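You operate a simulated robot arm through the tools that you are given. There is no shell and no other tool. Be economical: measure what you need, move in short steps, check, and stop when the job is done.

The job below is to be done with a simulated two-armed robot. You get a single attempt, and the scene is never put back.

Task
Pick up the polish jar with one hand, pass it to the other hand and put it on the blue panel on the table. Set down upright: polish jar.

It is judged by the outcome, as a careful person would: the job done as asked, and still so three seconds after it is handed in. It fails if anything else is knocked over, pushed out of place, dropped, spilled or broken.

Robot
Two 7-joint arms with two-finger parallel grippers on one trunk, on a base that drives. Base frame: it is fixed to the floor where the robot stands at the start and does not move with it; the origin is under the middle of the robot, x ahead of it, y to its left, z up; the surface under the hand at the start is at about z = 88. Lengths are in cm, angles in degrees, forces in N, time in s.
The left shoulder is at the start at [-8.2, 11.9, 85.1], the right one opposite. With the tool pointing down near the work surface each hand reaches from about 10 to 58 cm from the robot's upright axis, wherever it stands, measured 20 degrees to its own side. Places, roughly: blue panel on the table [40, 260, 90]. Payload 3.43 kg a hand.
The TCP of each hand is the grasp point between the finger pads, 3 cm short of the fingertips. In the tool frame z runs along the fingers and y along their closing line. Largest opening 9.4 cm; finger width 2.8, thickness 1; the body of the gripper, 5 by 9.6 cm, starts 5.5 cm behind the TCP.
Orientation is that of the tool frame in the base frame, as [roll, pitch, yaw] about the fixed x, y, z axes, in that order (R = Rz(yaw) Ry(pitch) Rx(roll)). With the fingers straight down and closing along the base's y, the tool's x points along the base's -x, its y along +y and its z along -z.

Tools
- The arms move only by the tool send_rows. It takes "left_steps", "right_steps" or both (then of equal length, played together; a hand with none holds still); each is a list of rows, each a list of 3 entries, a list of its own where there are three numbers: the turn, a rotation vector about the tool's x, y, z in degrees, then the shift along the tool's x, y, z in cm, then the gripper command, from -1 (shut) to 1 (fully open), values between in proportion. In form: [[[rx, ry, rz], [dx, dy, dz], claw], ...]. A call has 1 to 12 rows; each row shifts and turns the commanded pose from where the row before left it, along the tool's axes as they then stand. A row lasts 0.2 s, in which the tool goes at most 5 cm and 8.6 degrees; a call with a longer step from one row to the next is refused whole, and so is a gripper value outside its range. A pose out of reach is approached as far as the arm can. The call stops where the force on the tool passes 40 N (or 10 N more than at its start, if that is more) or the arm is blocked; 0.2 s more then pass. The fingers move at their own pace (about 15.3 cm/s each) and stop on an object; they squeeze with about 27 N. The grip force told is the motor's: it shows also when the fingers shut on nothing. Time passes only in rows, and 0.2 s behind the last, so rows that do not move let the fingers close. The reply holds the time, the measured pose of the TCP, the force on the tool along the base axes, the opening and the grip force, in the units named above and with some noise, with the torque about the TCP (base axes, N m) and any sound that the robot's microphone picked up.
- Cameras (640 x 400 px; columns grow to the right, rows downward): "scene" is now at [2.72, -0.37, 155.9]; the picture's right is [-0.15, -0.99, 0.00], its down [-0.73, 0.11, -0.67] and it looks along [0.66, -0.10, -0.74] (base axes); focal length 267 px, centre (320, 200). "left" rides on the left gripper at [7.6, -1.4, -10.2] in its tool frame; the picture's right is [0.18, 0.98, 0.00], its down [-0.75, 0.14, -0.64] and it looks along [-0.63, 0.12, 0.77] (tool axes); focal length 243 px, centre (320, 200). "right" rides on the right gripper at [7.6, 1.4, -10.2] in its tool frame; the picture's right is [-0.18, 0.98, 0.00], its down [-0.75, -0.14, -0.64] and it looks along [-0.63, -0.12, 0.77] (tool axes); focal length 243 px, centre (320, 200). There is no depth. A picture from a camera that has moved, and an enlarged one, comes with that camera's place and axes in the base frame and with its lens. The place of the scene camera against the robot may be out by one fixed shift of up to 1.2 cm in any direction.
- get_image(camera): a new picture of that camera. It takes no simulated time.
- slide_trunk(by): slides the trunk up (or, below 0, down) by that many cm; the arms and the scene camera ride with it, the base frame stays. It gives what a move gives, with no picture.
- base_move(legs): drives the robot by 1 to 6 legs, each [ahead, left, turn to the left] in cm, cm and degrees, along the robot's own axes; the way and the turn of a leg run together, so that a leg with both is an arc; at most 150 cm and 180 degrees a leg. The arms and the cameras ride along, it lands a little off, and it stops where it bumps. It gives what a move gives.
- head_to(pan, tilt): turns the head with the scene camera to pan (to the left, within 143 degrees either way) and tilt (down, from -29 to 69), counted from straight ahead of the robot. It gives what a move gives.
- zoom(camera, box): a new picture of the part [left, top, right, bottom] of that camera's present view, enlarged. It takes no simulated time.
- close_job(): hands the job in; it is judged then, once.

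Work in short steps. Places have to be worked out from the pictures, the camera data and where the tool is seen: move nearer, look again, correct. Check each grasp and each placing, and mend what went wrong. You have 120 turns and 108 pictures in all, those below and enlarged ones among them. Open the grippers and draw the arms clear of the work before you hand the job in, unless the task says otherwise; then end with one line.

The tools are called after "Request:" as name(argument=value, ...) on one line, values as JSON. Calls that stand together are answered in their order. send_rows: Moves the arms, as the interface text tells. Its arguments: {"type":"object","properties":{"left_steps":{"type":"array","items":{"type":"array"}},"right_steps":{"type":"array","items":{"type":"array"}}},"required":[]} The other tools are called the same way: slide_trunk (by) slides the trunk up or down; base_move (legs) drives the base; head_to (pan, tilt) turns the head that bears the scene camera; get_image (camera) takes a picture; zoom (camera, box) takes an enlarged picture of a part of a camera's view; close_job () hands the job in.

At the start:

```text
clock: 0.0
left_eef_pos: [29.54, 3.19, 115.57]
left_tool_rot: [180.0, 0.0, -180.0]
left_contact_force: [0.3, -0.1, 0.7]
left_moment: [0.0, -0.02, 0.01]
left_grip_width: 9.38
left_grasp_force: 0.0
right_eef_pos: [30.31, -20.06, 115.92]
right_tool_rot: [180.0, -0.1, -180.0]
right_contact_force: [-0.2, 0.4, -0.4]
right_moment: [-0.02, 0.0, 0.0]
right_grip_width: 9.38
right_grasp_force: 0.1
trunk travel left (down, up): [-27.5, 6.0]
robot x, y, heading: [-0.16, -0.09, 0.1]
head pan, tilt: [-8.4, 47.9]
```

scene: 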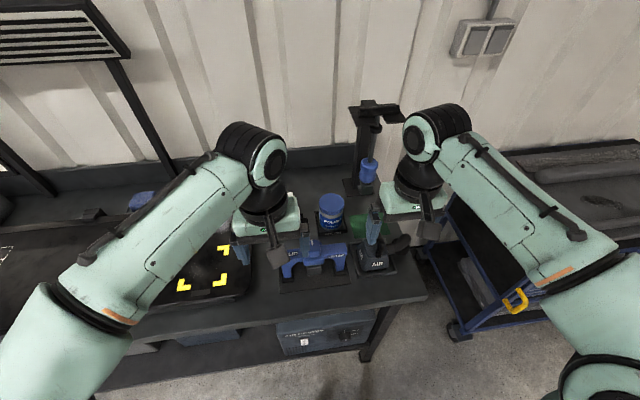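
right: 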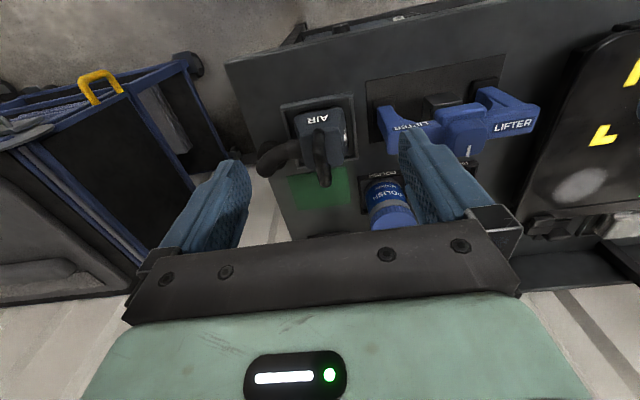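
left: 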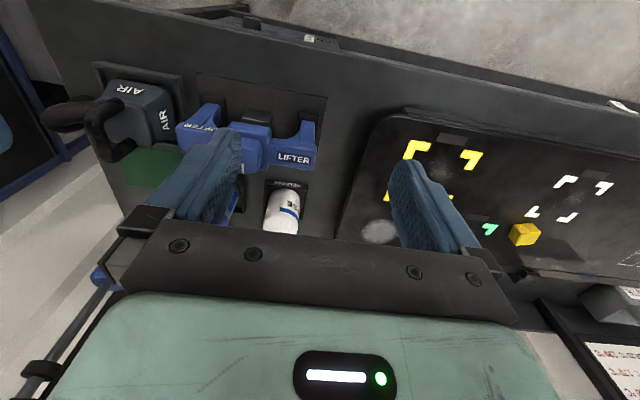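

The jar looks like the blue lidded one labelled POLISH at about scene pixel (331,210). I zoom in to confirm that and see the neighbours.

Request:
zoom(camera="scene", box=[230, 130, 430, 290])

Request:
zoom(camera="right", box=[240, 80, 560, 280])

Request:
zoom(camera="left", box=[80, 60, 400, 260])

```text
2.50 times, centred on (330, 210) of scene
camera zoom: at [2.72, -0.37, 155.9], right [-0.15, -0.99, 0.0], down [-0.73, 0.11, -0.67], along [0.66, -0.1, -0.74], focal length 668 px, centre (295, 175)
```

zoom: 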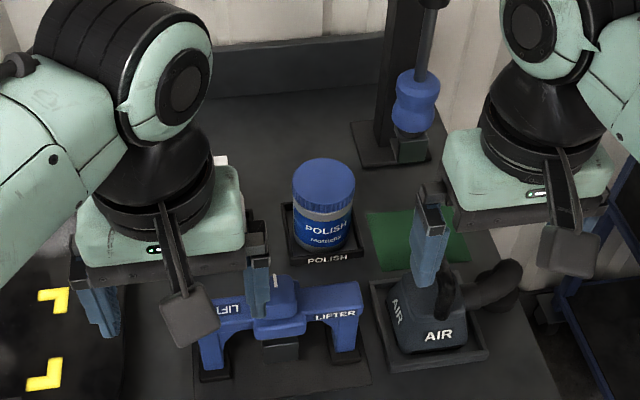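

```text
2.00 times, centred on (400, 180) of right
camera zoom: at [22.85, -18.57, 126.11], right [0.18, 0.98, 0.0], down [0.75, -0.14, 0.64], along [0.63, -0.12, -0.77], focal length 485 px, centre (160, 240)
```

zoom: 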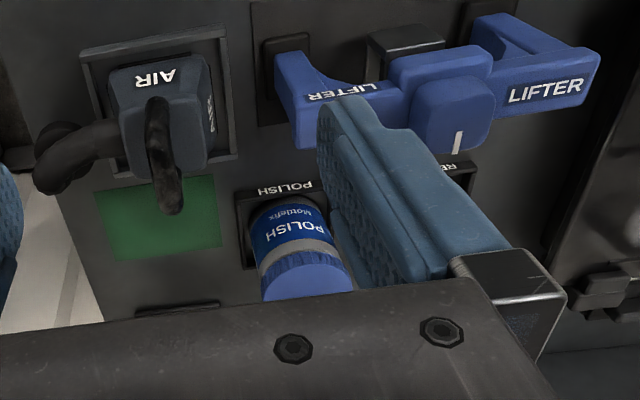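

```text
2.00 times, centred on (240, 160) of left
camera zoom: at [21.98, 1.71, 125.94], right [-0.18, 0.98, 0.0], down [0.75, 0.14, 0.64], along [0.63, 0.12, -0.77], focal length 485 px, centre (480, 280)
```

zoom: 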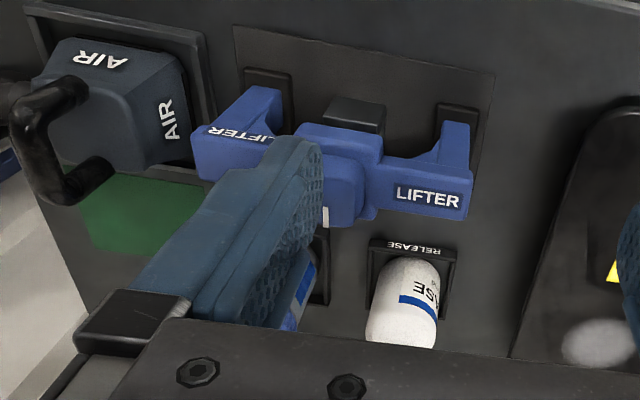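

The jar stands near (53.5, -12), roughly 7.5 cm wide and 10 cm tall, which is within the right hand's reach. Before choosing the grasp I look left at the panel area.

Request:
head_to(pan=75, tilt=20)

Request:
get_image(camera="scene")

```text
clock: 1.6
left_eef_pos: [29.56, 3.12, 115.56]
left_tool_rot: [180.0, 0.1, 179.9]
left_contact_force: [0.0, -0.3, 0.0]
left_moment: [0.01, 0.02, -0.02]
left_grip_width: 9.39
left_grasp_force: 0.0
right_eef_pos: [30.23, -20.09, 115.79]
right_tool_rot: [-180.0, 0.0, -180.0]
right_contact_force: [0.0, 0.7, 0.3]
right_moment: [0.04, -0.02, 0.01]
right_grip_width: 9.39
right_grasp_force: 0.1
trunk travel left (down, up): [-27.5, 6.0]
robot x, y, heading: [0.32, -0.22, -0.0]
head pan, tilt: [75.0, 20.0]
```

```text
101 pictures are left
camera scene: at [-2.67, 9.77, 160.17], right [0.97, -0.26, 0.0], down [-0.09, -0.33, -0.94], along [0.24, 0.91, -0.34], focal length 267 px, centre (320, 200)
```

scene: 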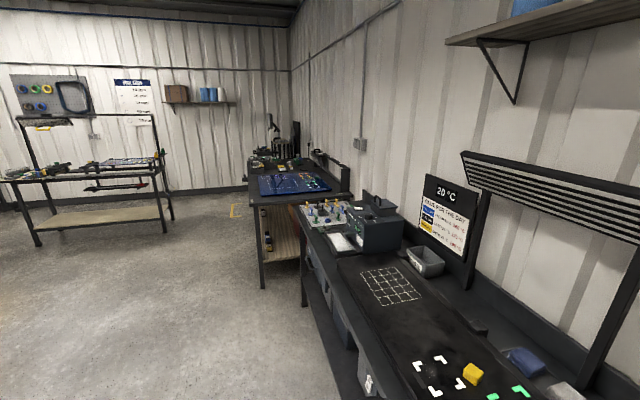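

The blue panel is on the further table, so I zoom in on it.

Request:
zoom(camera="scene", box=[230, 130, 410, 242])

```text
3.56 times, centred on (320, 186) of scene
camera zoom: at [-2.67, 9.77, 160.17], right [0.97, -0.26, 0.0], down [-0.09, -0.33, -0.94], along [0.24, 0.91, -0.34], focal length 950 px, centre (320, 250)
```

zoom: 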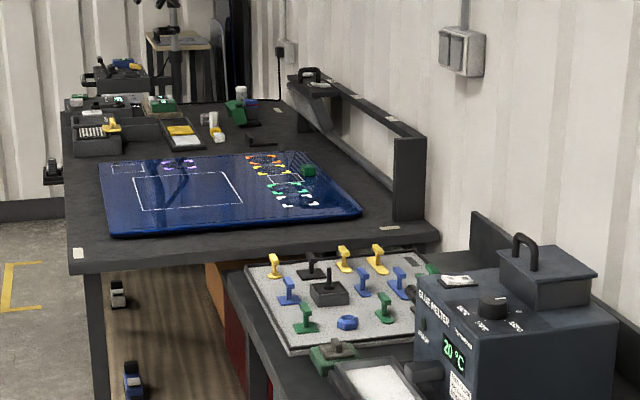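

The panel spans about x 3–63, y 217–280, and its left part is free. The plan is a top-down pick with the right hand, then a handover to the left hand gripping the lower part. I move the right hand near the jar and look.

Request:
send_rows(right_steps=[[[0, 0, 0], [-4.5, 2, 0], 1], [[0, 0, 0], [-4.5, 2, 0], 1], [[0, 0, 0], [-4.5, 2, 0], 1], [[0, 0, 0], [-4.5, 2, 0], 1], [[0, 0, 0], [0, 0, 0], 1]])

Request:
head_to(pan=-10, tilt=45)

Request:
get_image(camera="right")

Request:
get_image(camera="scene")

```text
clock: 2.8
left_eef_pos: [29.6, 3.22, 115.69]
left_tool_rot: [179.9, 0.0, -180.0]
left_contact_force: [0.1, -0.9, -0.7]
left_moment: [0.0, -0.02, -0.01]
left_grip_width: 9.41
left_grasp_force: 0.1
right_eef_pos: [43.68, -14.2, 115.9]
right_tool_rot: [-179.9, 0.0, -179.9]
right_contact_force: [0.4, 0.0, 0.0]
right_moment: [-0.04, 0.04, 0.0]
right_grip_width: 9.4
right_grasp_force: 0.0
right hand out of reach, approached as far as the arm can: row 4
trunk travel left (down, up): [-27.5, 6.0]
robot x, y, heading: [0.25, 0.2, -0.1]
head pan, tilt: [75.0, 20.0]
```

```text
clock: 4.4
left_eef_pos: [29.62, 3.14, 115.57]
left_tool_rot: [180.0, 0.0, 180.0]
left_contact_force: [-0.2, 0.8, 0.4]
left_moment: [0.0, 0.02, 0.0]
left_grip_width: 9.4
left_grasp_force: 0.0
right_eef_pos: [43.71, -14.23, 116.09]
right_tool_rot: [-180.0, 0.1, -180.0]
right_contact_force: [-0.2, 0.1, -0.9]
right_moment: [0.02, 0.01, 0.0]
right_grip_width: 9.4
right_grasp_force: 0.1
trunk travel left (down, up): [-27.5, 6.0]
robot x, y, heading: [-0.09, -0.23, 0.3]
head pan, tilt: [-10.0, 45.0]
```

```text
99 pictures are left
camera right: at [36.31, -12.75, 126.27], right [0.18, 0.98, 0.0], down [0.75, -0.14, 0.64], along [0.63, -0.12, -0.77], focal length 243 px, centre (320, 200)
```

right: 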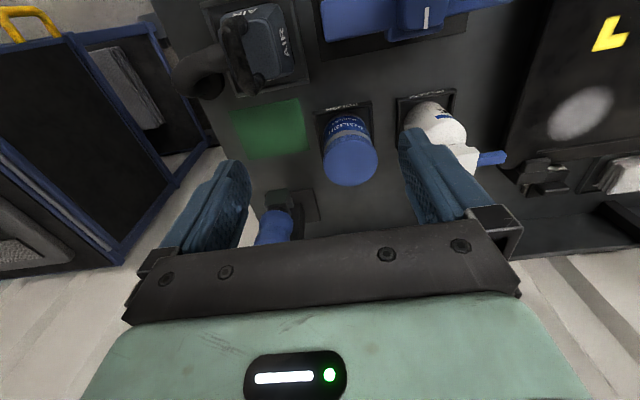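

```text
98 pictures are left
camera scene: at [2.92, -0.62, 156.3], right [-0.17, -0.98, 0.0], down [-0.7, 0.12, -0.71], along [0.7, -0.12, -0.71], focal length 267 px, centre (320, 200)
```

scene: 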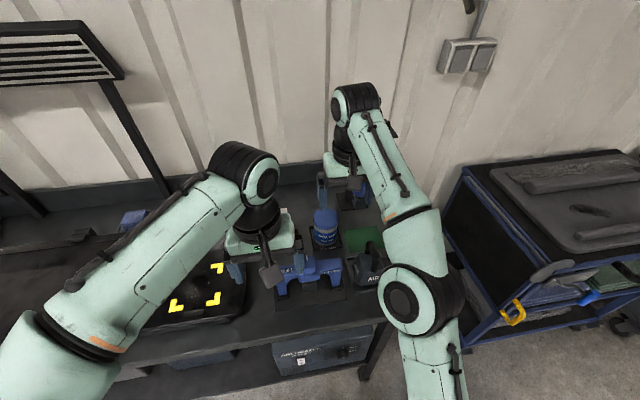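

From the right camera the lid centre is about (53.4, -12.0), 7.4 cm wide. The arm can't reach that far this high up, so I go lower (tips still above the lid) and further forward.

Request:
send_rows(right_steps=[[[0, 0, 0], [0, 0.5, 3.5], 1], [[0, 0, 0], [0, 0.5, 3.5], 1], [[0, 0, 0], [-1.5, 0.5, 0], 1], [[0, 0, 0], [-1.5, 0.5, 0], 1], [[0, 0, 0], [0, 0, 0], 1]])

Request:
get_image(camera="right")

Request:
zoom(camera="scene", box=[220, 60, 460, 210])

```text
clock: 5.6
left_eef_pos: [29.5, 3.04, 115.59]
left_tool_rot: [-179.9, -0.1, 180.0]
left_contact_force: [0.0, -0.7, 0.1]
left_moment: [0.0, 0.02, -0.01]
left_grip_width: 9.4
left_grasp_force: 0.0
right_eef_pos: [46.97, -12.29, 108.97]
right_tool_rot: [179.9, 0.0, 180.0]
right_contact_force: [-0.2, 0.3, -0.5]
right_moment: [0.02, 0.02, 0.02]
right_grip_width: 9.41
right_grasp_force: 0.0
trunk travel left (down, up): [-27.5, 6.0]
robot x, y, heading: [0.17, -0.04, -0.1]
head pan, tilt: [-10.0, 45.0]
```

```text
97 pictures are left
camera right: at [39.47, -10.77, 119.26], right [0.18, 0.98, 0.0], down [0.75, -0.14, 0.64], along [0.63, -0.12, -0.77], focal length 243 px, centre (320, 200)
```

right: 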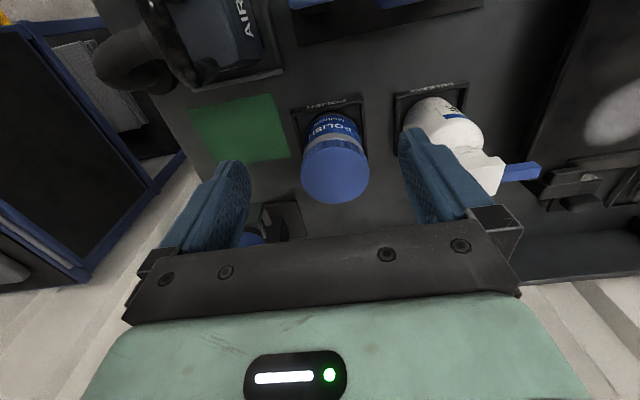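

```text
2.67 times, centred on (340, 135) of scene
camera zoom: at [2.88, -0.65, 156.3], right [-0.17, -0.98, 0.0], down [-0.7, 0.12, -0.71], along [0.7, -0.12, -0.71], focal length 712 px, centre (267, 373)
```

zoom: 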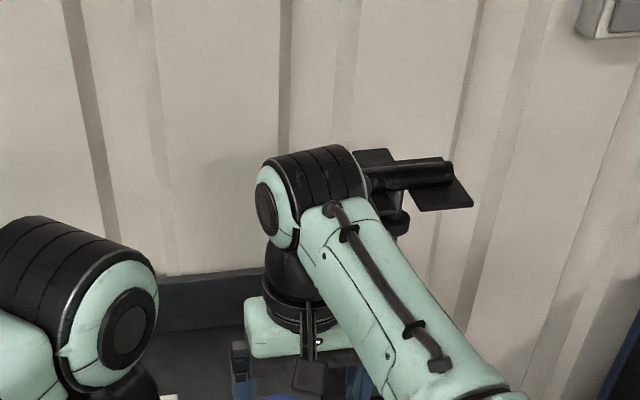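

Both views agree on a lid centre of (53.4, -11.8) with its top at z≈98. I move forward above the jar in small steps and check clearance to the post behind and to its right.

Request:
send_rows(right_steps=[[[0, 0, 0], [-2, 0.2, 1.5], 1], [[0, 0, 0], [-2, 0.2, 1], 1], [[0, 0, 0], [-2.2, 0.1, 1], 1], [[0, 0, 0], [0, 0, 0], 1]])

Request:
get_image(camera="right")

Request:
zoom(camera="scene", box=[220, 60, 460, 210])

Request:
get_image(camera="left")

```text
clock: 6.6
left_eef_pos: [29.67, 3.03, 115.52]
left_tool_rot: [180.0, 0.0, 180.0]
left_contact_force: [-0.3, 0.1, -0.3]
left_moment: [0.0, 0.0, 0.0]
left_grip_width: 9.4
left_grasp_force: 0.1
right_eef_pos: [50.06, -11.8, 105.81]
right_tool_rot: [180.0, 0.0, 180.0]
right_contact_force: [-0.1, 1.1, -0.3]
right_moment: [0.0, -0.01, 0.0]
right_grip_width: 9.41
right_grasp_force: 0.1
right hand out of reach, approached as far as the arm can: row 2, 3
trunk travel left (down, up): [-27.5, 6.0]
robot x, y, heading: [0.04, -0.15, -0.0]
head pan, tilt: [-10.0, 45.0]
```

```text
95 pictures are left
camera right: at [42.65, -10.17, 116.09], right [0.18, 0.98, 0.0], down [0.75, -0.14, 0.64], along [0.63, -0.12, -0.77], focal length 243 px, centre (320, 200)
```

right: 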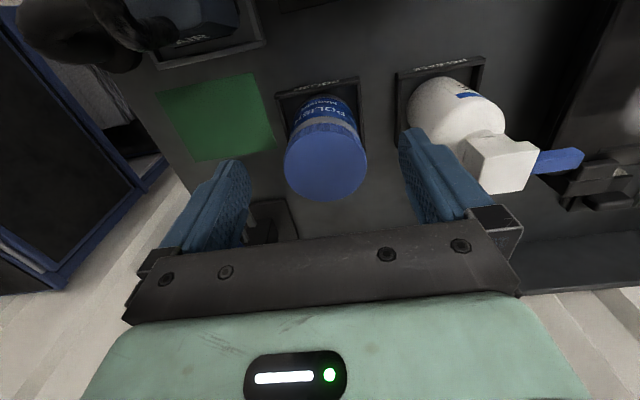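

```text
2.67 times, centred on (340, 135) of scene
camera zoom: at [2.93, -0.62, 156.3], right [-0.17, -0.98, 0.0], down [-0.7, 0.12, -0.71], along [0.7, -0.12, -0.71], focal length 712 px, centre (267, 373)
```

zoom: 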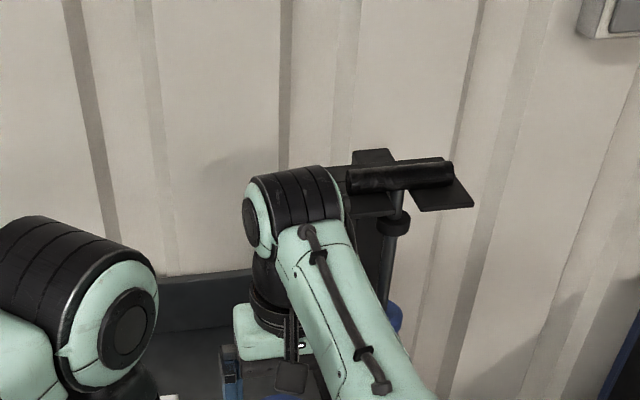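

```text
93 pictures are left
camera left: at [21.99, 1.72, 125.94], right [-0.18, 0.98, 0.0], down [0.75, 0.14, 0.64], along [0.63, 0.12, -0.77], focal length 243 px, centre (320, 200)
```

left: 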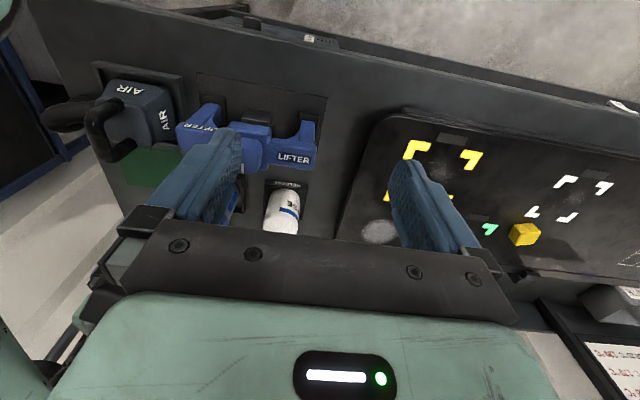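

At this height the reach runs out at x=50. Raising the trunk 6 cm brings the shoulders nearer wrist height and extends it.

Request:
slide_trunk(by=6)

Request:
send_rows(right_steps=[[[0, 0, 0], [0, 0, 4], 1], [[0, 0, 0], [0, 0, 3], 1], [[0, 0, 0], [-1.6, 0, 0.5], 1], [[0, 0, 0], [-1.5, 0, 0.5], 1], [[0, 0, 0], [0, 0, 0], 1]])

Request:
get_image(camera="right")

Request:
get_image(camera="scene")

```text
clock: 7.6
left_eef_pos: [29.47, 3.06, 121.59]
left_tool_rot: [-179.9, -0.1, -180.0]
left_contact_force: [-0.4, -0.1, -0.5]
left_moment: [0.0, -0.01, 0.02]
left_grip_width: 9.39
left_grasp_force: 0.0
right_eef_pos: [49.83, -11.6, 111.84]
right_tool_rot: [-180.0, 0.0, 180.0]
right_contact_force: [-0.6, 0.0, -1.4]
right_moment: [0.04, -0.03, -0.04]
right_grip_width: 9.39
right_grasp_force: 0.0
trunk travel left (down, up): [-33.5, 0.0]
robot x, y, heading: [0.53, -0.27, 0.3]
head pan, tilt: [-10.0, 45.0]
```

```text
clock: 8.8
left_eef_pos: [29.62, 3.09, 121.67]
left_tool_rot: [-179.9, 0.0, -180.0]
left_contact_force: [-0.3, -0.6, 0.4]
left_moment: [-0.03, 0.03, 0.02]
left_grip_width: 9.42
left_grasp_force: 0.0
right_eef_pos: [53.19, -11.62, 103.87]
right_tool_rot: [180.0, 0.1, 180.0]
right_contact_force: [-1.3, 0.5, 0.0]
right_moment: [0.02, 0.02, 0.0]
right_grip_width: 9.39
right_grasp_force: 0.0
trunk travel left (down, up): [-33.5, 0.0]
robot x, y, heading: [-0.37, -0.02, 0.1]
head pan, tilt: [-10.0, 45.0]
```

```text
92 pictures are left
camera right: at [45.7, -10.06, 114.1], right [0.18, 0.98, 0.0], down [0.75, -0.14, 0.64], along [0.63, -0.12, -0.77], focal length 243 px, centre (320, 200)
```

right: 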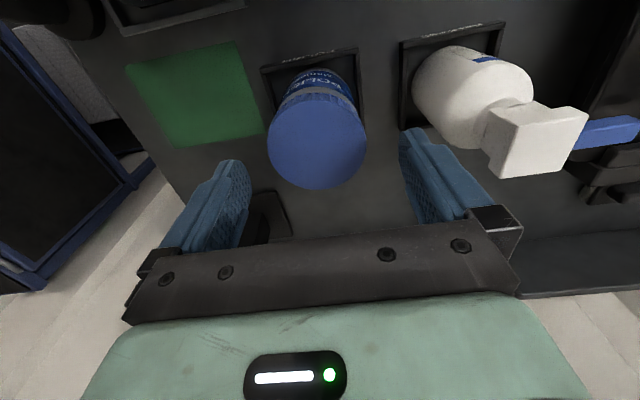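

```text
91 pictures are left
camera scene: at [2.78, -0.64, 162.62], right [-0.17, -0.98, 0.0], down [-0.7, 0.12, -0.71], along [0.7, -0.12, -0.71], focal length 267 px, centre (320, 200)
```

scene: 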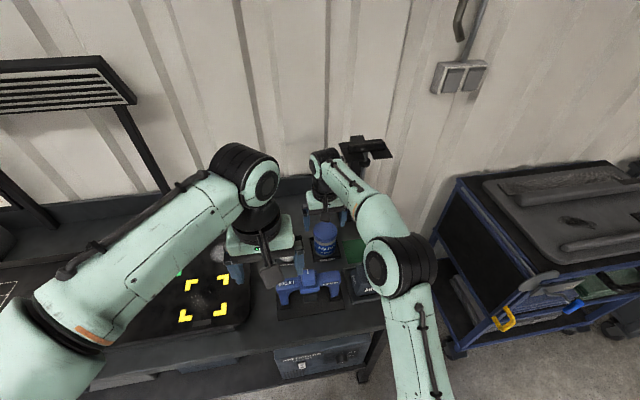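

The hand is centred on the lid to within 0.2 cm. I descend to TCP z≈96.8 so only the top 4 cm is gripped, leaving the lower part free for the other hand.

Request:
send_rows(right_steps=[[[0, 0, 0], [-0.1, 0, 2.5], 1], [[0, 0, 0], [0, 0, 2.5], 1], [[0, 0, 0], [0, 0, 2.0], 1], [[0, 0, 0], [0, 0, 0], 1]])

Request:
get_image(camera="right")

Request:
zoom(camera="scene", box=[250, 180, 410, 280])

```text
clock: 9.8
left_eef_pos: [29.53, 2.98, 121.73]
left_tool_rot: [180.0, 0.0, 179.9]
left_contact_force: [-0.9, -0.6, 0.2]
left_moment: [0.02, 0.02, 0.04]
left_grip_width: 9.41
left_grasp_force: 0.0
right_eef_pos: [53.17, -11.68, 96.68]
right_tool_rot: [179.9, 0.1, 180.0]
right_contact_force: [0.2, -0.2, -0.4]
right_moment: [0.02, 0.0, 0.0]
right_grip_width: 9.39
right_grasp_force: 0.0
trunk travel left (down, up): [-33.5, 0.0]
robot x, y, heading: [0.03, -0.08, -0.2]
head pan, tilt: [-10.0, 45.0]
```

```text
90 pictures are left
camera right: at [45.79, -10.14, 106.99], right [0.18, 0.98, 0.0], down [0.75, -0.14, 0.64], along [0.63, -0.12, -0.77], focal length 243 px, centre (320, 200)
```

right: 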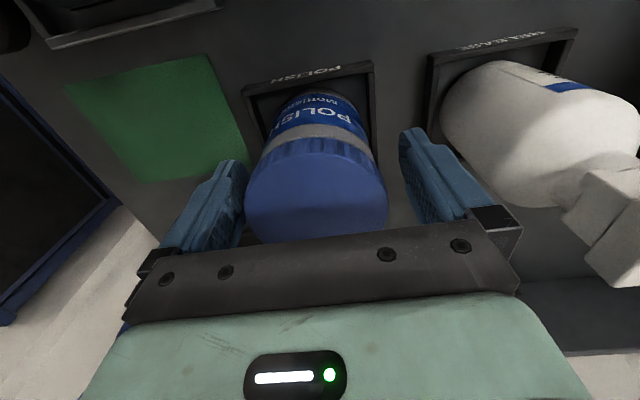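

```text
4.00 times, centred on (330, 230) of scene
camera zoom: at [2.83, -0.63, 162.62], right [-0.17, -0.98, 0.0], down [-0.7, 0.12, -0.71], along [0.7, -0.12, -0.71], focal length 1068 px, centre (280, 80)
```

zoom: 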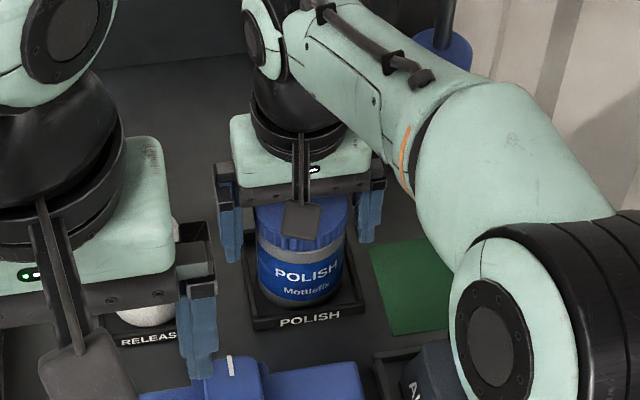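

The lid top is now estimated at z≈97, so I go down another 0.9 cm and close.

Request:
send_rows(right_steps=[[[0, 0, 0], [0, 0, 0.9], 1], [[0, 0, 0], [0, 0, 0], 0.2], [[0, 0, 0], [0, 0, 0], -1], [[0, 0, 0], [0, 0, 0], -1], [[0, 0, 0], [0, 0, 0], -1]])

Request:
get_image(camera="right")

```text
clock: 11.0
left_eef_pos: [29.64, 2.96, 121.54]
left_tool_rot: [180.0, -0.1, 179.9]
left_contact_force: [-0.4, -0.3, -0.5]
left_moment: [0.01, 0.03, 0.0]
left_grip_width: 9.39
left_grasp_force: 0.1
right_eef_pos: [53.21, -11.66, 95.77]
right_tool_rot: [-179.9, 0.0, -179.9]
right_contact_force: [0.1, -0.7, -2.1]
right_moment: [0.03, 0.01, -0.02]
right_grip_width: 7.58
right_grasp_force: 27.3
trunk travel left (down, up): [-33.5, 0.0]
robot x, y, heading: [0.41, 0.39, 0.1]
head pan, tilt: [-10.0, 45.0]
```

```text
88 pictures are left
camera right: at [45.73, -10.09, 106.09], right [0.18, 0.98, 0.0], down [0.75, -0.14, 0.64], along [0.63, -0.12, -0.77], focal length 243 px, centre (320, 200)
```

right: 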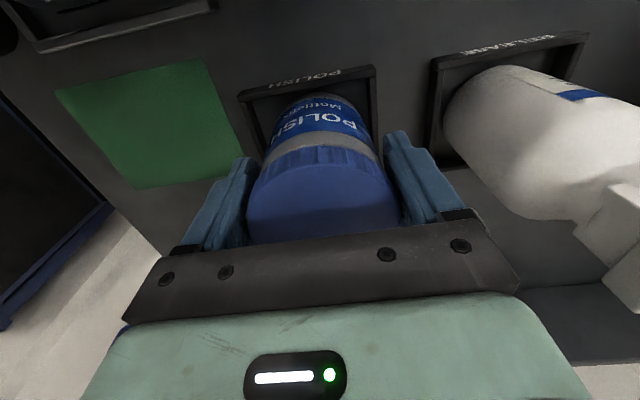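

Gripped at width 7.6 with 27 N. I lift straight up slowly.

Request:
send_rows(right_steps=[[[0, 0, 0], [0, 0, -1], -1], [[0, 0, 0], [0, 0, -1.5], -1], [[0, 0, 0], [0, 0, -2], -1], [[0, 0, 0], [0.5, 0, -2], -1], [[0, 0, 0], [1, 0, -2], -1], [[0, 0, 0], [2, 0, -2], -1], [[0, 0, 0], [2, 0, -2], -1], [[0, 0, 0], [3, 0, -2], -1], [[0, 0, 0], [0, 0, 0], -1]])

Request:
get_image(camera="right")

Request:
get_image(camera="scene")

```text
clock: 13.0
left_eef_pos: [29.77, 3.19, 121.52]
left_tool_rot: [179.9, 0.0, 180.0]
left_contact_force: [0.6, -0.1, 0.4]
left_moment: [0.02, 0.03, 0.0]
left_grip_width: 9.39
left_grasp_force: 0.1
right_eef_pos: [44.82, -11.48, 110.42]
right_tool_rot: [180.0, -0.1, -180.0]
right_contact_force: [-0.4, -0.9, -4.3]
right_moment: [0.0, 0.05, 0.0]
right_grip_width: 7.55
right_grasp_force: 27.1
trunk travel left (down, up): [-33.5, 0.0]
robot x, y, heading: [0.0, 0.43, -0.2]
head pan, tilt: [-10.0, 45.0]
```

```text
87 pictures are left
camera right: at [37.29, -9.96, 120.74], right [0.18, 0.98, 0.0], down [0.75, -0.14, 0.64], along [0.63, -0.12, -0.77], focal length 243 px, centre (320, 200)
```

right: 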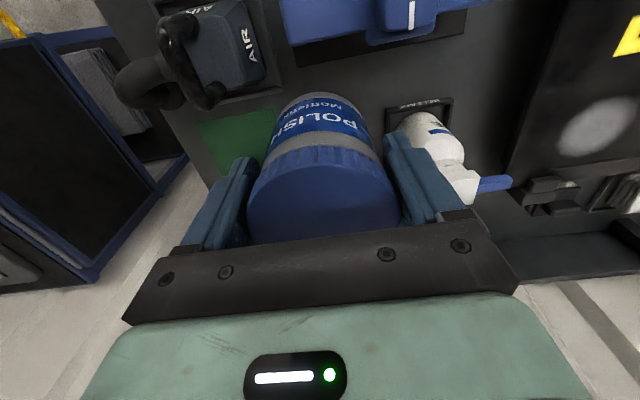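

```text
86 pictures are left
camera scene: at [2.95, -0.63, 162.62], right [-0.17, -0.98, 0.0], down [-0.7, 0.12, -0.71], along [0.7, -0.12, -0.71], focal length 267 px, centre (320, 200)
```

scene: 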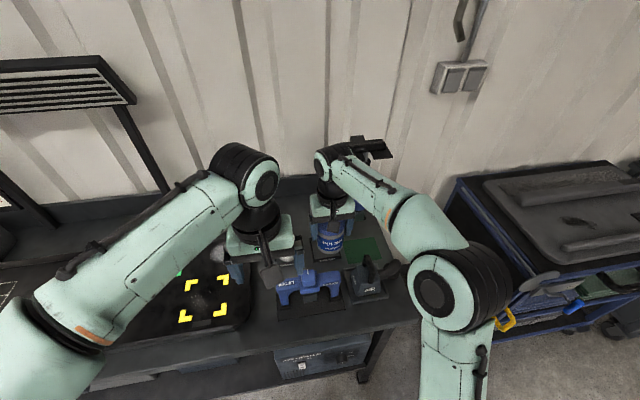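

The jar is securely held (about 0.4 kg). I lift and draw the hand back over the bench edge, and look behind before reversing.

Request:
send_rows(right_steps=[[[0, 0, 0], [2, -0.5, -2], -1], [[0, 0, 0], [3, -0.5, -2], -1], [[0, 0, 0], [3, -0.5, -2], -1], [[0, 0, 0], [3, -0.5, -2], -1], [[0, 0, 0], [2, -0.5, -1], -1], [[0, 0, 0], [0, 0, 0], -1]])

Request:
head_to(pan=140, tilt=25)

Request:
get_image(camera="scene")

Request:
head_to(pan=-140, tilt=25)

Request:
get_image(camera="scene")

```text
clock: 14.4
left_eef_pos: [29.55, 3.08, 121.75]
left_tool_rot: [179.9, 0.0, -180.0]
left_contact_force: [0.2, 0.5, 0.6]
left_moment: [0.0, -0.01, 0.0]
left_grip_width: 9.4
left_grasp_force: 0.0
right_eef_pos: [31.69, -14.0, 119.38]
right_tool_rot: [-180.0, 0.0, 180.0]
right_contact_force: [0.4, -0.1, -4.1]
right_moment: [0.01, 0.02, 0.02]
right_grip_width: 7.56
right_grasp_force: 26.4
trunk travel left (down, up): [-33.5, 0.0]
robot x, y, heading: [-0.1, 0.09, -0.1]
head pan, tilt: [-10.0, 45.0]
```

```text
clock: 16.7
left_eef_pos: [29.52, 2.98, 121.61]
left_tool_rot: [180.0, -0.1, 180.0]
left_contact_force: [-1.1, -1.5, -0.2]
left_moment: [-0.02, 0.01, -0.02]
left_grip_width: 9.41
left_grasp_force: 0.0
right_eef_pos: [31.76, -13.95, 119.48]
right_tool_rot: [180.0, 0.0, -180.0]
right_contact_force: [0.7, -0.5, -4.3]
right_moment: [-0.02, 0.04, -0.02]
right_grip_width: 7.52
right_grasp_force: 26.9
trunk travel left (down, up): [-33.5, 0.0]
robot x, y, heading: [0.07, 0.26, 0.2]
head pan, tilt: [140.0, 25.0]
```

```text
85 pictures are left
camera scene: at [-12.2, 6.7, 165.68], right [0.64, 0.77, 0.0], down [0.32, -0.27, -0.91], along [-0.69, 0.58, -0.42], focal length 267 px, centre (320, 200)
```

scene: 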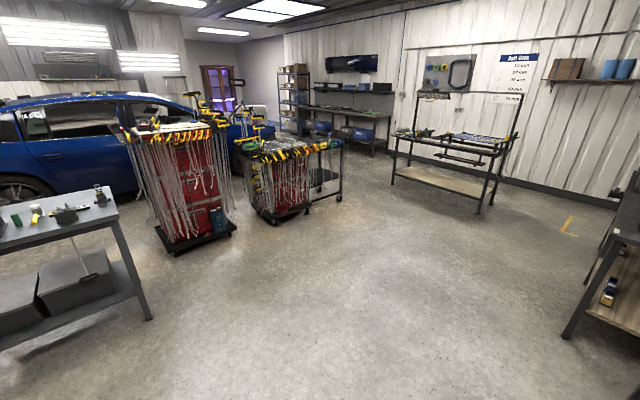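

```text
clock: 20.6
left_eef_pos: [29.51, 3.2, 121.59]
left_tool_rot: [180.0, -0.1, 180.0]
left_contact_force: [0.1, -0.1, -0.2]
left_moment: [-0.02, -0.03, -0.01]
left_grip_width: 9.38
left_grasp_force: 0.0
right_eef_pos: [31.68, -14.08, 119.42]
right_tool_rot: [-180.0, -0.1, -180.0]
right_contact_force: [0.2, 0.6, -3.9]
right_moment: [-0.02, 0.1, -0.02]
right_grip_width: 7.53
right_grasp_force: 27.2
trunk travel left (down, up): [-33.5, 0.0]
robot x, y, heading: [-0.05, -0.27, 0.1]
head pan, tilt: [-140.0, 25.0]
```

```text
84 pictures are left
camera scene: at [-12.2, -5.16, 165.68], right [-0.64, 0.77, 0.0], down [0.32, 0.27, -0.91], along [-0.69, -0.58, -0.42], focal length 267 px, centre (320, 200)
```

scene: 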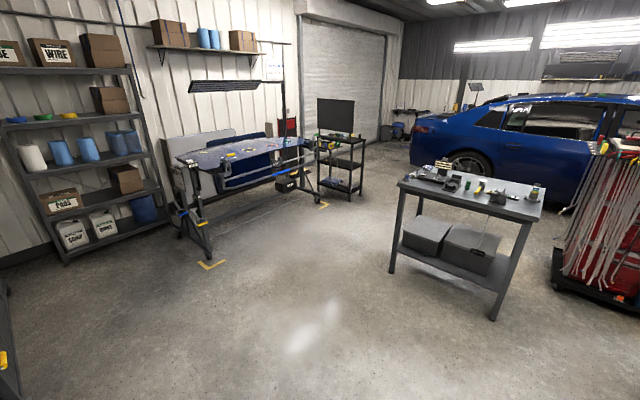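

There is plenty of free floor behind. I back up 45 cm, then do the handover away from the bench.

Request:
base_move(legs=[[-45, 0, 0]])

Request:
head_to(pan=0, tilt=50)

Request:
get_image(camera="scene")

```text
clock: 23.3
left_eef_pos: [-15.12, 3.07, 121.69]
left_tool_rot: [180.0, -0.1, -179.8]
left_contact_force: [-0.7, 1.4, -0.3]
left_moment: [-0.02, 0.0, 0.01]
left_grip_width: 9.41
left_grasp_force: 0.1
right_eef_pos: [-12.9, -14.13, 119.49]
right_tool_rot: [-180.0, 0.0, -179.8]
right_contact_force: [0.1, 0.1, -4.1]
right_moment: [0.0, 0.02, 0.0]
right_grip_width: 7.56
right_grasp_force: 27.0
trunk travel left (down, up): [-33.5, 0.0]
robot x, y, heading: [-45.01, -0.63, 0.4]
head pan, tilt: [-140.0, 25.0]
```

```text
clock: 25.5
left_eef_pos: [-15.21, 3.11, 121.68]
left_tool_rot: [180.0, 0.0, -179.9]
left_contact_force: [0.0, -0.1, -0.1]
left_moment: [0.0, -0.02, -0.02]
left_grip_width: 9.39
left_grasp_force: 0.2
right_eef_pos: [-13.04, -14.02, 119.47]
right_tool_rot: [-179.9, 0.0, -179.9]
right_contact_force: [0.1, 0.1, -3.8]
right_moment: [-0.02, 0.05, 0.01]
right_grip_width: 7.55
right_grasp_force: 27.0
trunk travel left (down, up): [-33.5, 0.0]
robot x, y, heading: [-44.89, -0.06, 0.3]
head pan, tilt: [0.0, 50.0]
```

```text
83 pictures are left
camera scene: at [-42.2, 0.69, 161.93], right [0.0, -1.0, 0.0], down [-0.77, 0.0, -0.64], along [0.64, 0.0, -0.77], focal length 267 px, centre (320, 200)
```

scene: 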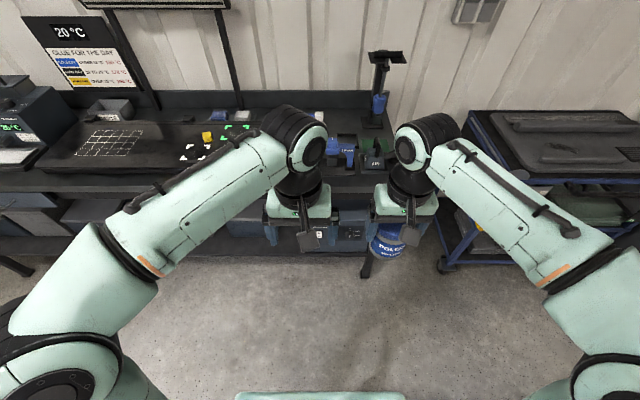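

Now both hands are turned 90° in yaw about their own axes. The right's fingers will then close along x with its camera away from the left hand. I shift the left hand outward first.

Request:
send_rows(left_steps=[[[0, 0, 0], [0, 4, 0], 1], [[0, 0, 0], [0, 4, 0], 1], [[0, 0, 0], [0, 4, 0], 1], [[0, 0, -8], [0, 0, 0], 1], [[0, 0, -8], [0, 0, 0], 1], [[0, 0, -8], [0, 0, 0], 1], [[0, 0, -8], [0, 0, 0], 1], [[0, 0, -8], [0, 0, 0], 1], [[0, 0, 0], [0, 0, 0], 1]], right_steps=[[[0, 0, 0], [0, 0, 0], -1], [[0, 0, 0], [0, 0, 0], -1], [[0, 0, 0], [0, 0, 0], -1], [[0, 0, -8], [0, 0, 0], -1], [[0, 0, -8], [0, 0, 0], -1], [[0, 0, -8], [0, 0, 0], -1], [[0, 0, -8], [0, 0, 0], -1], [[0, 0, -8], [0, 0, 0], -1], [[0, 0, 0], [0, 0, 0], -1]])

```text
clock: 27.5
left_eef_pos: [-15.22, 15.12, 121.67]
left_tool_rot: [179.9, -0.1, -139.7]
left_contact_force: [-0.6, -0.4, 0.6]
left_moment: [0.03, -0.02, 0.02]
left_grip_width: 9.41
left_grasp_force: 0.0
right_eef_pos: [-13.08, -14.05, 119.48]
right_tool_rot: [180.0, 0.0, -139.7]
right_contact_force: [0.7, 0.0, -4.9]
right_moment: [-0.06, 0.02, 0.0]
right_grip_width: 7.53
right_grasp_force: 27.3
trunk travel left (down, up): [-33.5, 0.0]
robot x, y, heading: [-44.5, -0.27, 0.3]
head pan, tilt: [0.0, 50.0]
```

Both turned 40° as intended. I turn the remaining 50°.

Request:
send_rows(left_steps=[[[0, 0, -8.3], [0, 0, 0], 1], [[0, 0, -8.3], [0, 0, 0], 1], [[0, 0, -8.3], [0, 0, 0], 1], [[0, 0, -8.3], [0, 0, 0], 1], [[0, 0, -8.3], [0, 0, 0], 1], [[0, 0, -8.3], [0, 0, 0], 1], [[0, 0, 0], [0, 0, 0], 1]], right_steps=[[[0, 0, -8.3], [0, 0, 0], -1], [[0, 0, -8.3], [0, 0, 0], -1], [[0, 0, -8.3], [0, 0, 0], -1], [[0, 0, -8.3], [0, 0, 0], -1], [[0, 0, -8.3], [0, 0, 0], -1], [[0, 0, -8.3], [0, 0, 0], -1], [[0, 0, 0], [0, 0, 0], -1]])

Request:
get_image(camera="scene")

```text
clock: 29.1
left_eef_pos: [-15.17, 15.14, 121.62]
left_tool_rot: [-180.0, 0.0, -89.9]
left_contact_force: [-0.1, -0.3, 0.3]
left_moment: [0.01, 0.03, -0.03]
left_grip_width: 9.4
left_grasp_force: 0.1
right_eef_pos: [-13.01, -13.93, 119.36]
right_tool_rot: [-179.9, 0.0, -90.0]
right_contact_force: [-0.2, 0.7, -3.9]
right_moment: [-0.03, 0.02, 0.0]
right_grip_width: 7.54
right_grasp_force: 26.6
trunk travel left (down, up): [-33.5, 0.0]
robot x, y, heading: [-44.44, -0.26, 0.0]
head pan, tilt: [0.0, 50.0]
```

```text
82 pictures are left
camera scene: at [-42.2, 0.7, 161.93], right [0.0, -1.0, 0.0], down [-0.77, 0.0, -0.64], along [0.64, 0.0, -0.77], focal length 267 px, centre (320, 200)
```

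scene: 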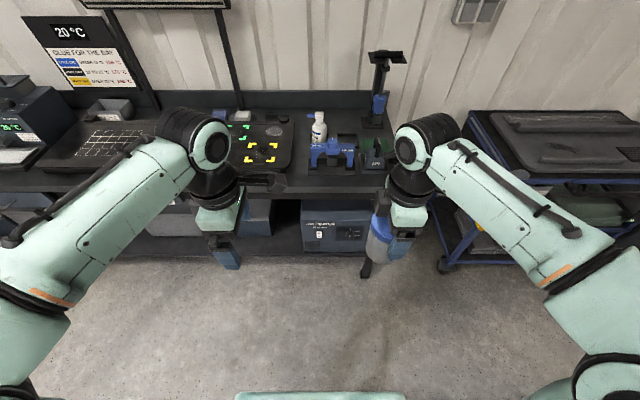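

Now I tilt the left hand so it points toward -y, 15° below horizontal.

Request:
send_rows(left_steps=[[[0, 8.33, 0], [0, 0, 0], 1], [[0, 8.33, 0], [0, 0, 0], 1], [[0, 8.33, 0], [0, 0, 0], 1], [[0, 8.33, 0], [0, 0, 0], 1], [[0, 8.33, 0], [0, 0, 0], 1], [[0, 8.33, 0], [0, 0, 0], 1], [[0, 8.33, 0], [0, 0, 0], 1], [[0, 8.33, 0], [0, 0, 0], 1], [[0, 8.33, 0], [0, 0, 0], 1], [[0, 0, 0], [0, 0, 0], 1]])

Request:
get_image(camera="left")

Request:
get_image(camera="scene")

```text
clock: 31.3
left_eef_pos: [-15.16, 15.12, 121.62]
left_tool_rot: [180.0, -75.1, -89.9]
left_contact_force: [0.8, -1.0, 0.3]
left_moment: [0.02, 0.02, -0.01]
left_grip_width: 9.4
left_grasp_force: 0.0
right_eef_pos: [-13.02, -14.03, 119.44]
right_tool_rot: [180.0, 0.1, -90.1]
right_contact_force: [0.6, -0.1, -5.4]
right_moment: [-0.06, 0.04, 0.0]
right_grip_width: 7.57
right_grasp_force: 27.4
trunk travel left (down, up): [-33.5, 0.0]
robot x, y, heading: [-44.92, -0.08, 0.3]
head pan, tilt: [0.0, 50.0]
```

```text
81 pictures are left
camera left: at [-13.81, 23.04, 131.64], right [-0.98, -0.05, 0.18], down [-0.14, 0.81, -0.56], along [-0.12, -0.58, -0.81], focal length 243 px, centre (320, 200)
```

left: 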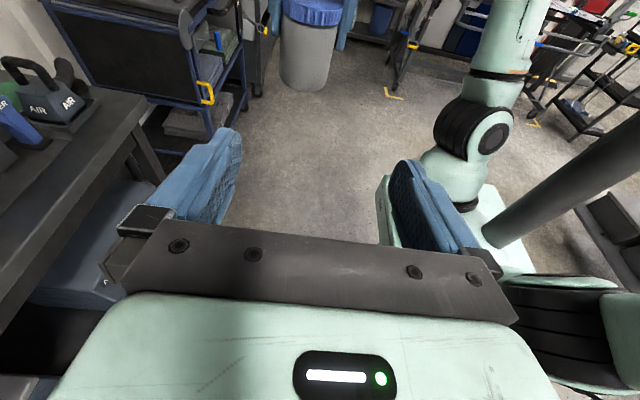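

```text
80 pictures are left
camera scene: at [-42.22, 0.68, 161.93], right [0.0, -1.0, 0.0], down [-0.77, 0.0, -0.64], along [0.64, 0.0, -0.77], focal length 267 px, centre (320, 200)
```

scene: 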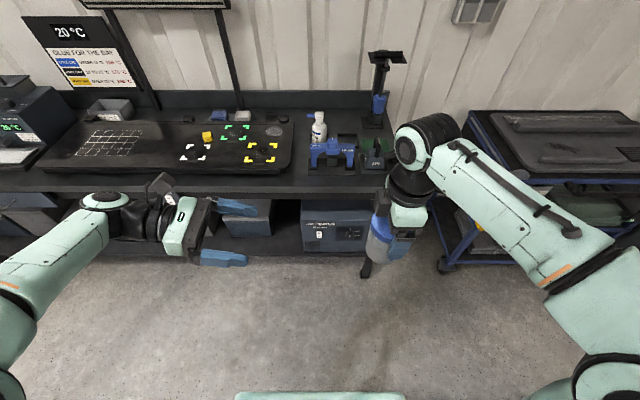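

The jar (grey back of the label, blue lid) shows at the top of the left view. I zoom in to see where the right fingers end on it.

Request:
zoom(camera="left", box=[240, 0, 400, 100])

Request:
zoom(camera="scene", box=[320, 150, 480, 290])

```text
4.00 times, centred on (320, 50) of left
camera zoom: at [-13.81, 23.04, 131.64], right [-0.98, -0.05, 0.18], down [-0.14, 0.81, -0.56], along [-0.12, -0.58, -0.81], focal length 970 px, centre (320, 800)
```

zoom: 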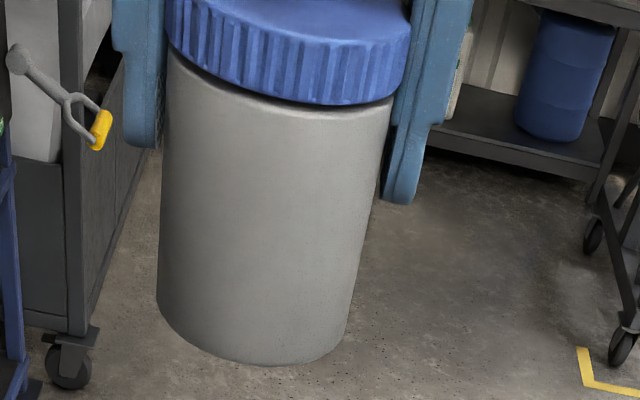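

```text
2.86 times, centred on (400, 220) of scene
camera zoom: at [-42.22, 0.68, 161.93], right [0.0, -1.0, 0.0], down [-0.77, 0.0, -0.64], along [0.64, 0.0, -0.77], focal length 763 px, centre (91, 143)
```

zoom: 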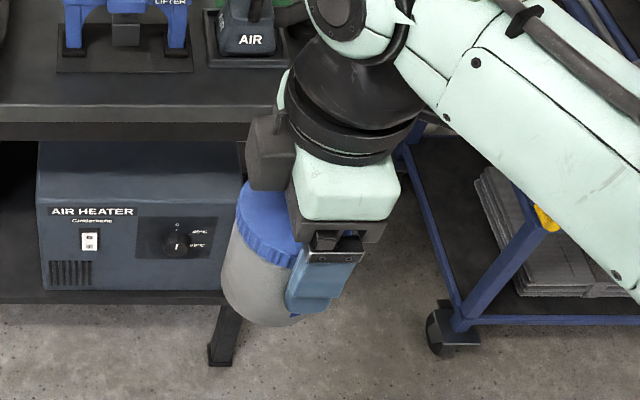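

The jar bottom is at z≈111.5 and the right fingertips are at z≈116.4, so the left fingers go at about z=114.2, with their straight approach nearly along the tool axis. I advance the first 18 cm.

Request:
send_rows(left_steps=[[[0, 0, 0], [0, -1.0, 4], 1], [[0, 0, 0], [0.15, -1.1, 4], 1], [[0, 0, 0], [0.15, 0, 4], 1], [[0, 0, 0], [0, 0, 3], 1], [[0, 0, 0], [0, 0, 3], 1], [[0, 0, 0], [0, 0, 0], 1]])

Request:
get_image(camera="left")

Request:
zoom(camera="scene", box=[240, 140, 480, 290])

```text
clock: 32.7
left_eef_pos: [-13.27, -2.25, 117.42]
left_tool_rot: [180.0, -74.9, -89.9]
left_contact_force: [0.5, -1.0, 0.4]
left_moment: [0.01, 0.02, 0.0]
left_grip_width: 9.38
left_grasp_force: 0.0
right_eef_pos: [-13.07, -13.92, 119.42]
right_tool_rot: [-180.0, 0.0, -90.0]
right_contact_force: [-0.1, -0.1, -4.9]
right_moment: [0.02, 0.0, -0.02]
right_grip_width: 7.52
right_grasp_force: 27.6
trunk travel left (down, up): [-33.5, 0.0]
robot x, y, heading: [-44.46, -0.14, 0.0]
head pan, tilt: [0.0, 50.0]
```

```text
77 pictures are left
camera left: at [-11.8, 5.71, 127.52], right [-0.98, -0.05, 0.18], down [-0.14, 0.82, -0.56], along [-0.12, -0.58, -0.81], focal length 243 px, centre (320, 200)
```

left: 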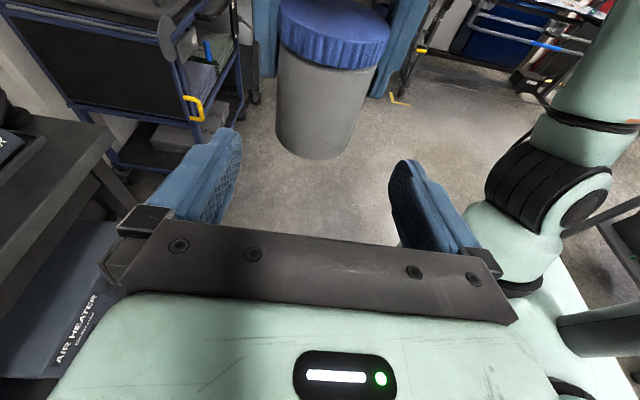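

```text
2.67 times, centred on (360, 215) of scene
camera zoom: at [-42.22, 0.74, 161.93], right [0.0, -1.0, 0.0], down [-0.77, 0.0, -0.64], along [0.64, 0.0, -0.77], focal length 712 px, centre (213, 160)
```

zoom: 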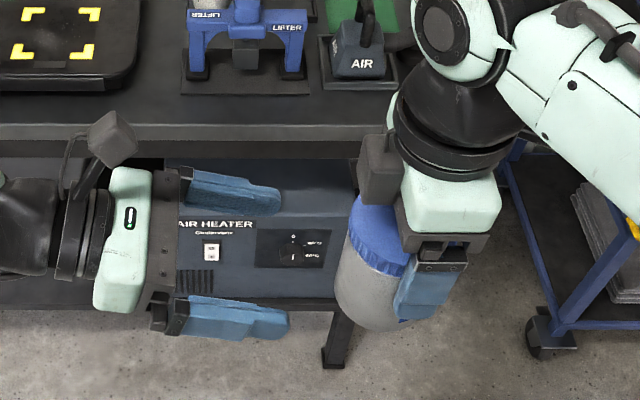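

The approach is aligned in x. The scene view suggests the jar axis is slightly nearer in y (about -12.5 to -13). I advance 5 cm and look again.

Request:
send_rows(left_steps=[[[0, 0, 0], [0, -0.1, 2.5], 1], [[0, 0, 0], [0, -0.1, 2.5], 1], [[0, 0, 0], [0, 0, 0], 1]])

Request:
get_image(camera="left")

Request:
zoom(camera="scene", box=[280, 160, 440, 260])

```text
clock: 33.5
left_eef_pos: [-12.96, -7.11, 116.16]
left_tool_rot: [180.0, -74.9, -90.0]
left_contact_force: [-0.8, 0.4, -0.5]
left_moment: [0.02, -0.01, -0.03]
left_grip_width: 9.39
left_grasp_force: 0.0
right_eef_pos: [-12.95, -14.01, 119.52]
right_tool_rot: [180.0, 0.0, -90.0]
right_contact_force: [0.0, -0.2, -4.2]
right_moment: [-0.05, -0.01, 0.02]
right_grip_width: 7.54
right_grasp_force: 26.6
trunk travel left (down, up): [-33.5, 0.0]
robot x, y, heading: [-44.63, -0.01, 0.2]
head pan, tilt: [0.0, 50.0]
```

```text
75 pictures are left
camera left: at [-11.51, 0.91, 126.18], right [-0.98, -0.05, 0.18], down [-0.14, 0.82, -0.56], along [-0.12, -0.58, -0.81], focal length 243 px, centre (320, 200)
```

left: 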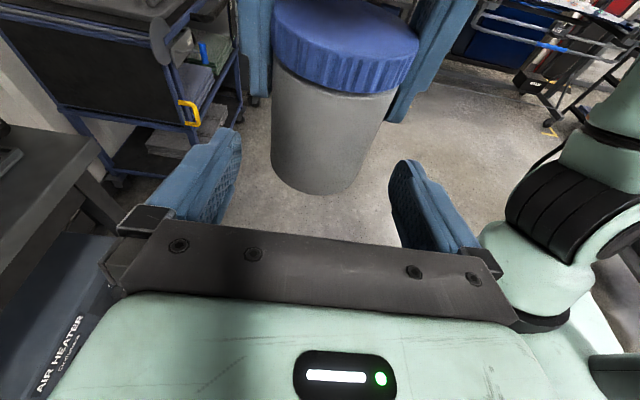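

```text
4.00 times, centred on (360, 210) of scene
camera zoom: at [-42.22, 0.73, 161.93], right [0.0, -1.0, 0.0], down [-0.77, 0.0, -0.64], along [0.64, 0.0, -0.77], focal length 1068 px, centre (160, 160)
```

zoom: 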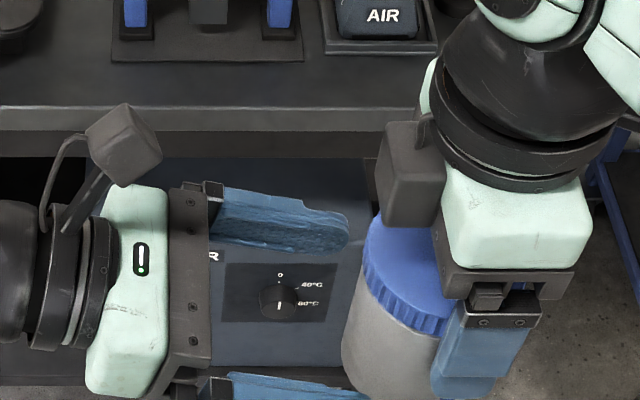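

There is a grey box on the right gripper's near side. I check with the right camera whether it is the camera itself and how it sits.

Request:
get_image(camera="right")

```text
73 pictures are left
camera right: at [-14.31, -21.51, 129.74], right [-0.98, 0.18, 0.0], down [0.14, 0.75, 0.64], along [0.12, 0.63, -0.77], focal length 243 px, centre (320, 200)
```

right: 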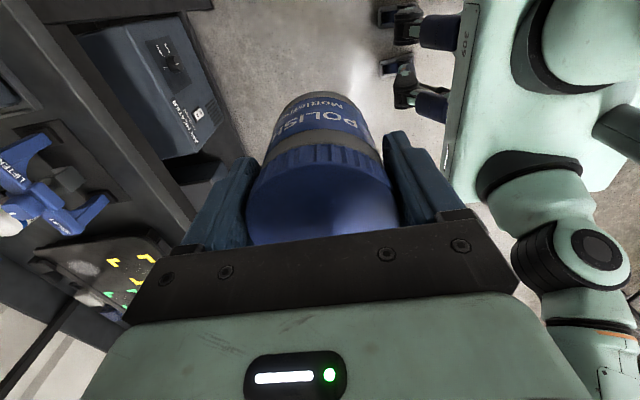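

The camera is on the far side, so this box is something else on the gripper's back. If the left hand has one too, it would hang below it at placing, so I zoom closely.

Request:
zoom(camera="scene", box=[350, 150, 430, 250])

Request:
zoom(camera="scene", box=[160, 170, 280, 280])

```text
4.00 times, centred on (390, 200) of scene
camera zoom: at [-42.22, 0.73, 161.93], right [0.0, -1.0, 0.0], down [-0.77, 0.0, -0.64], along [0.64, 0.0, -0.77], focal length 1068 px, centre (40, 200)
```

zoom: 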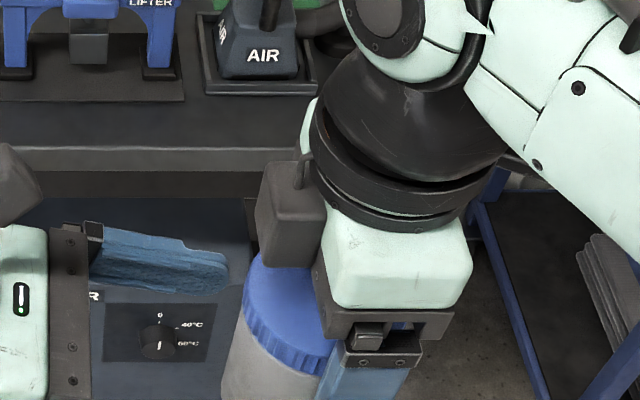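

```text
3.64 times, centred on (220, 225) of scene
camera zoom: at [-42.22, 0.73, 161.93], right [0.0, -1.0, 0.0], down [-0.77, 0.0, -0.64], along [0.64, 0.0, -0.77], focal length 971 px, centre (684, 109)
```

zoom: 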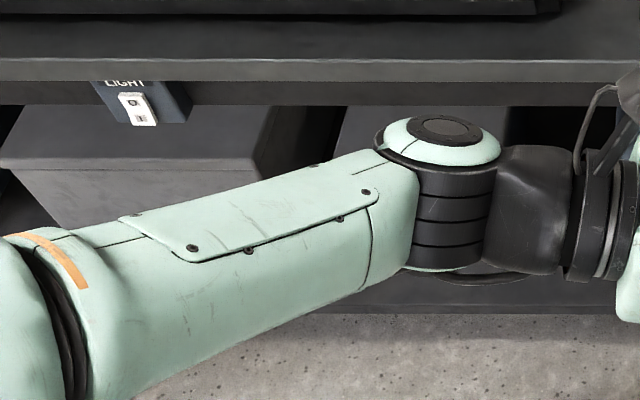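

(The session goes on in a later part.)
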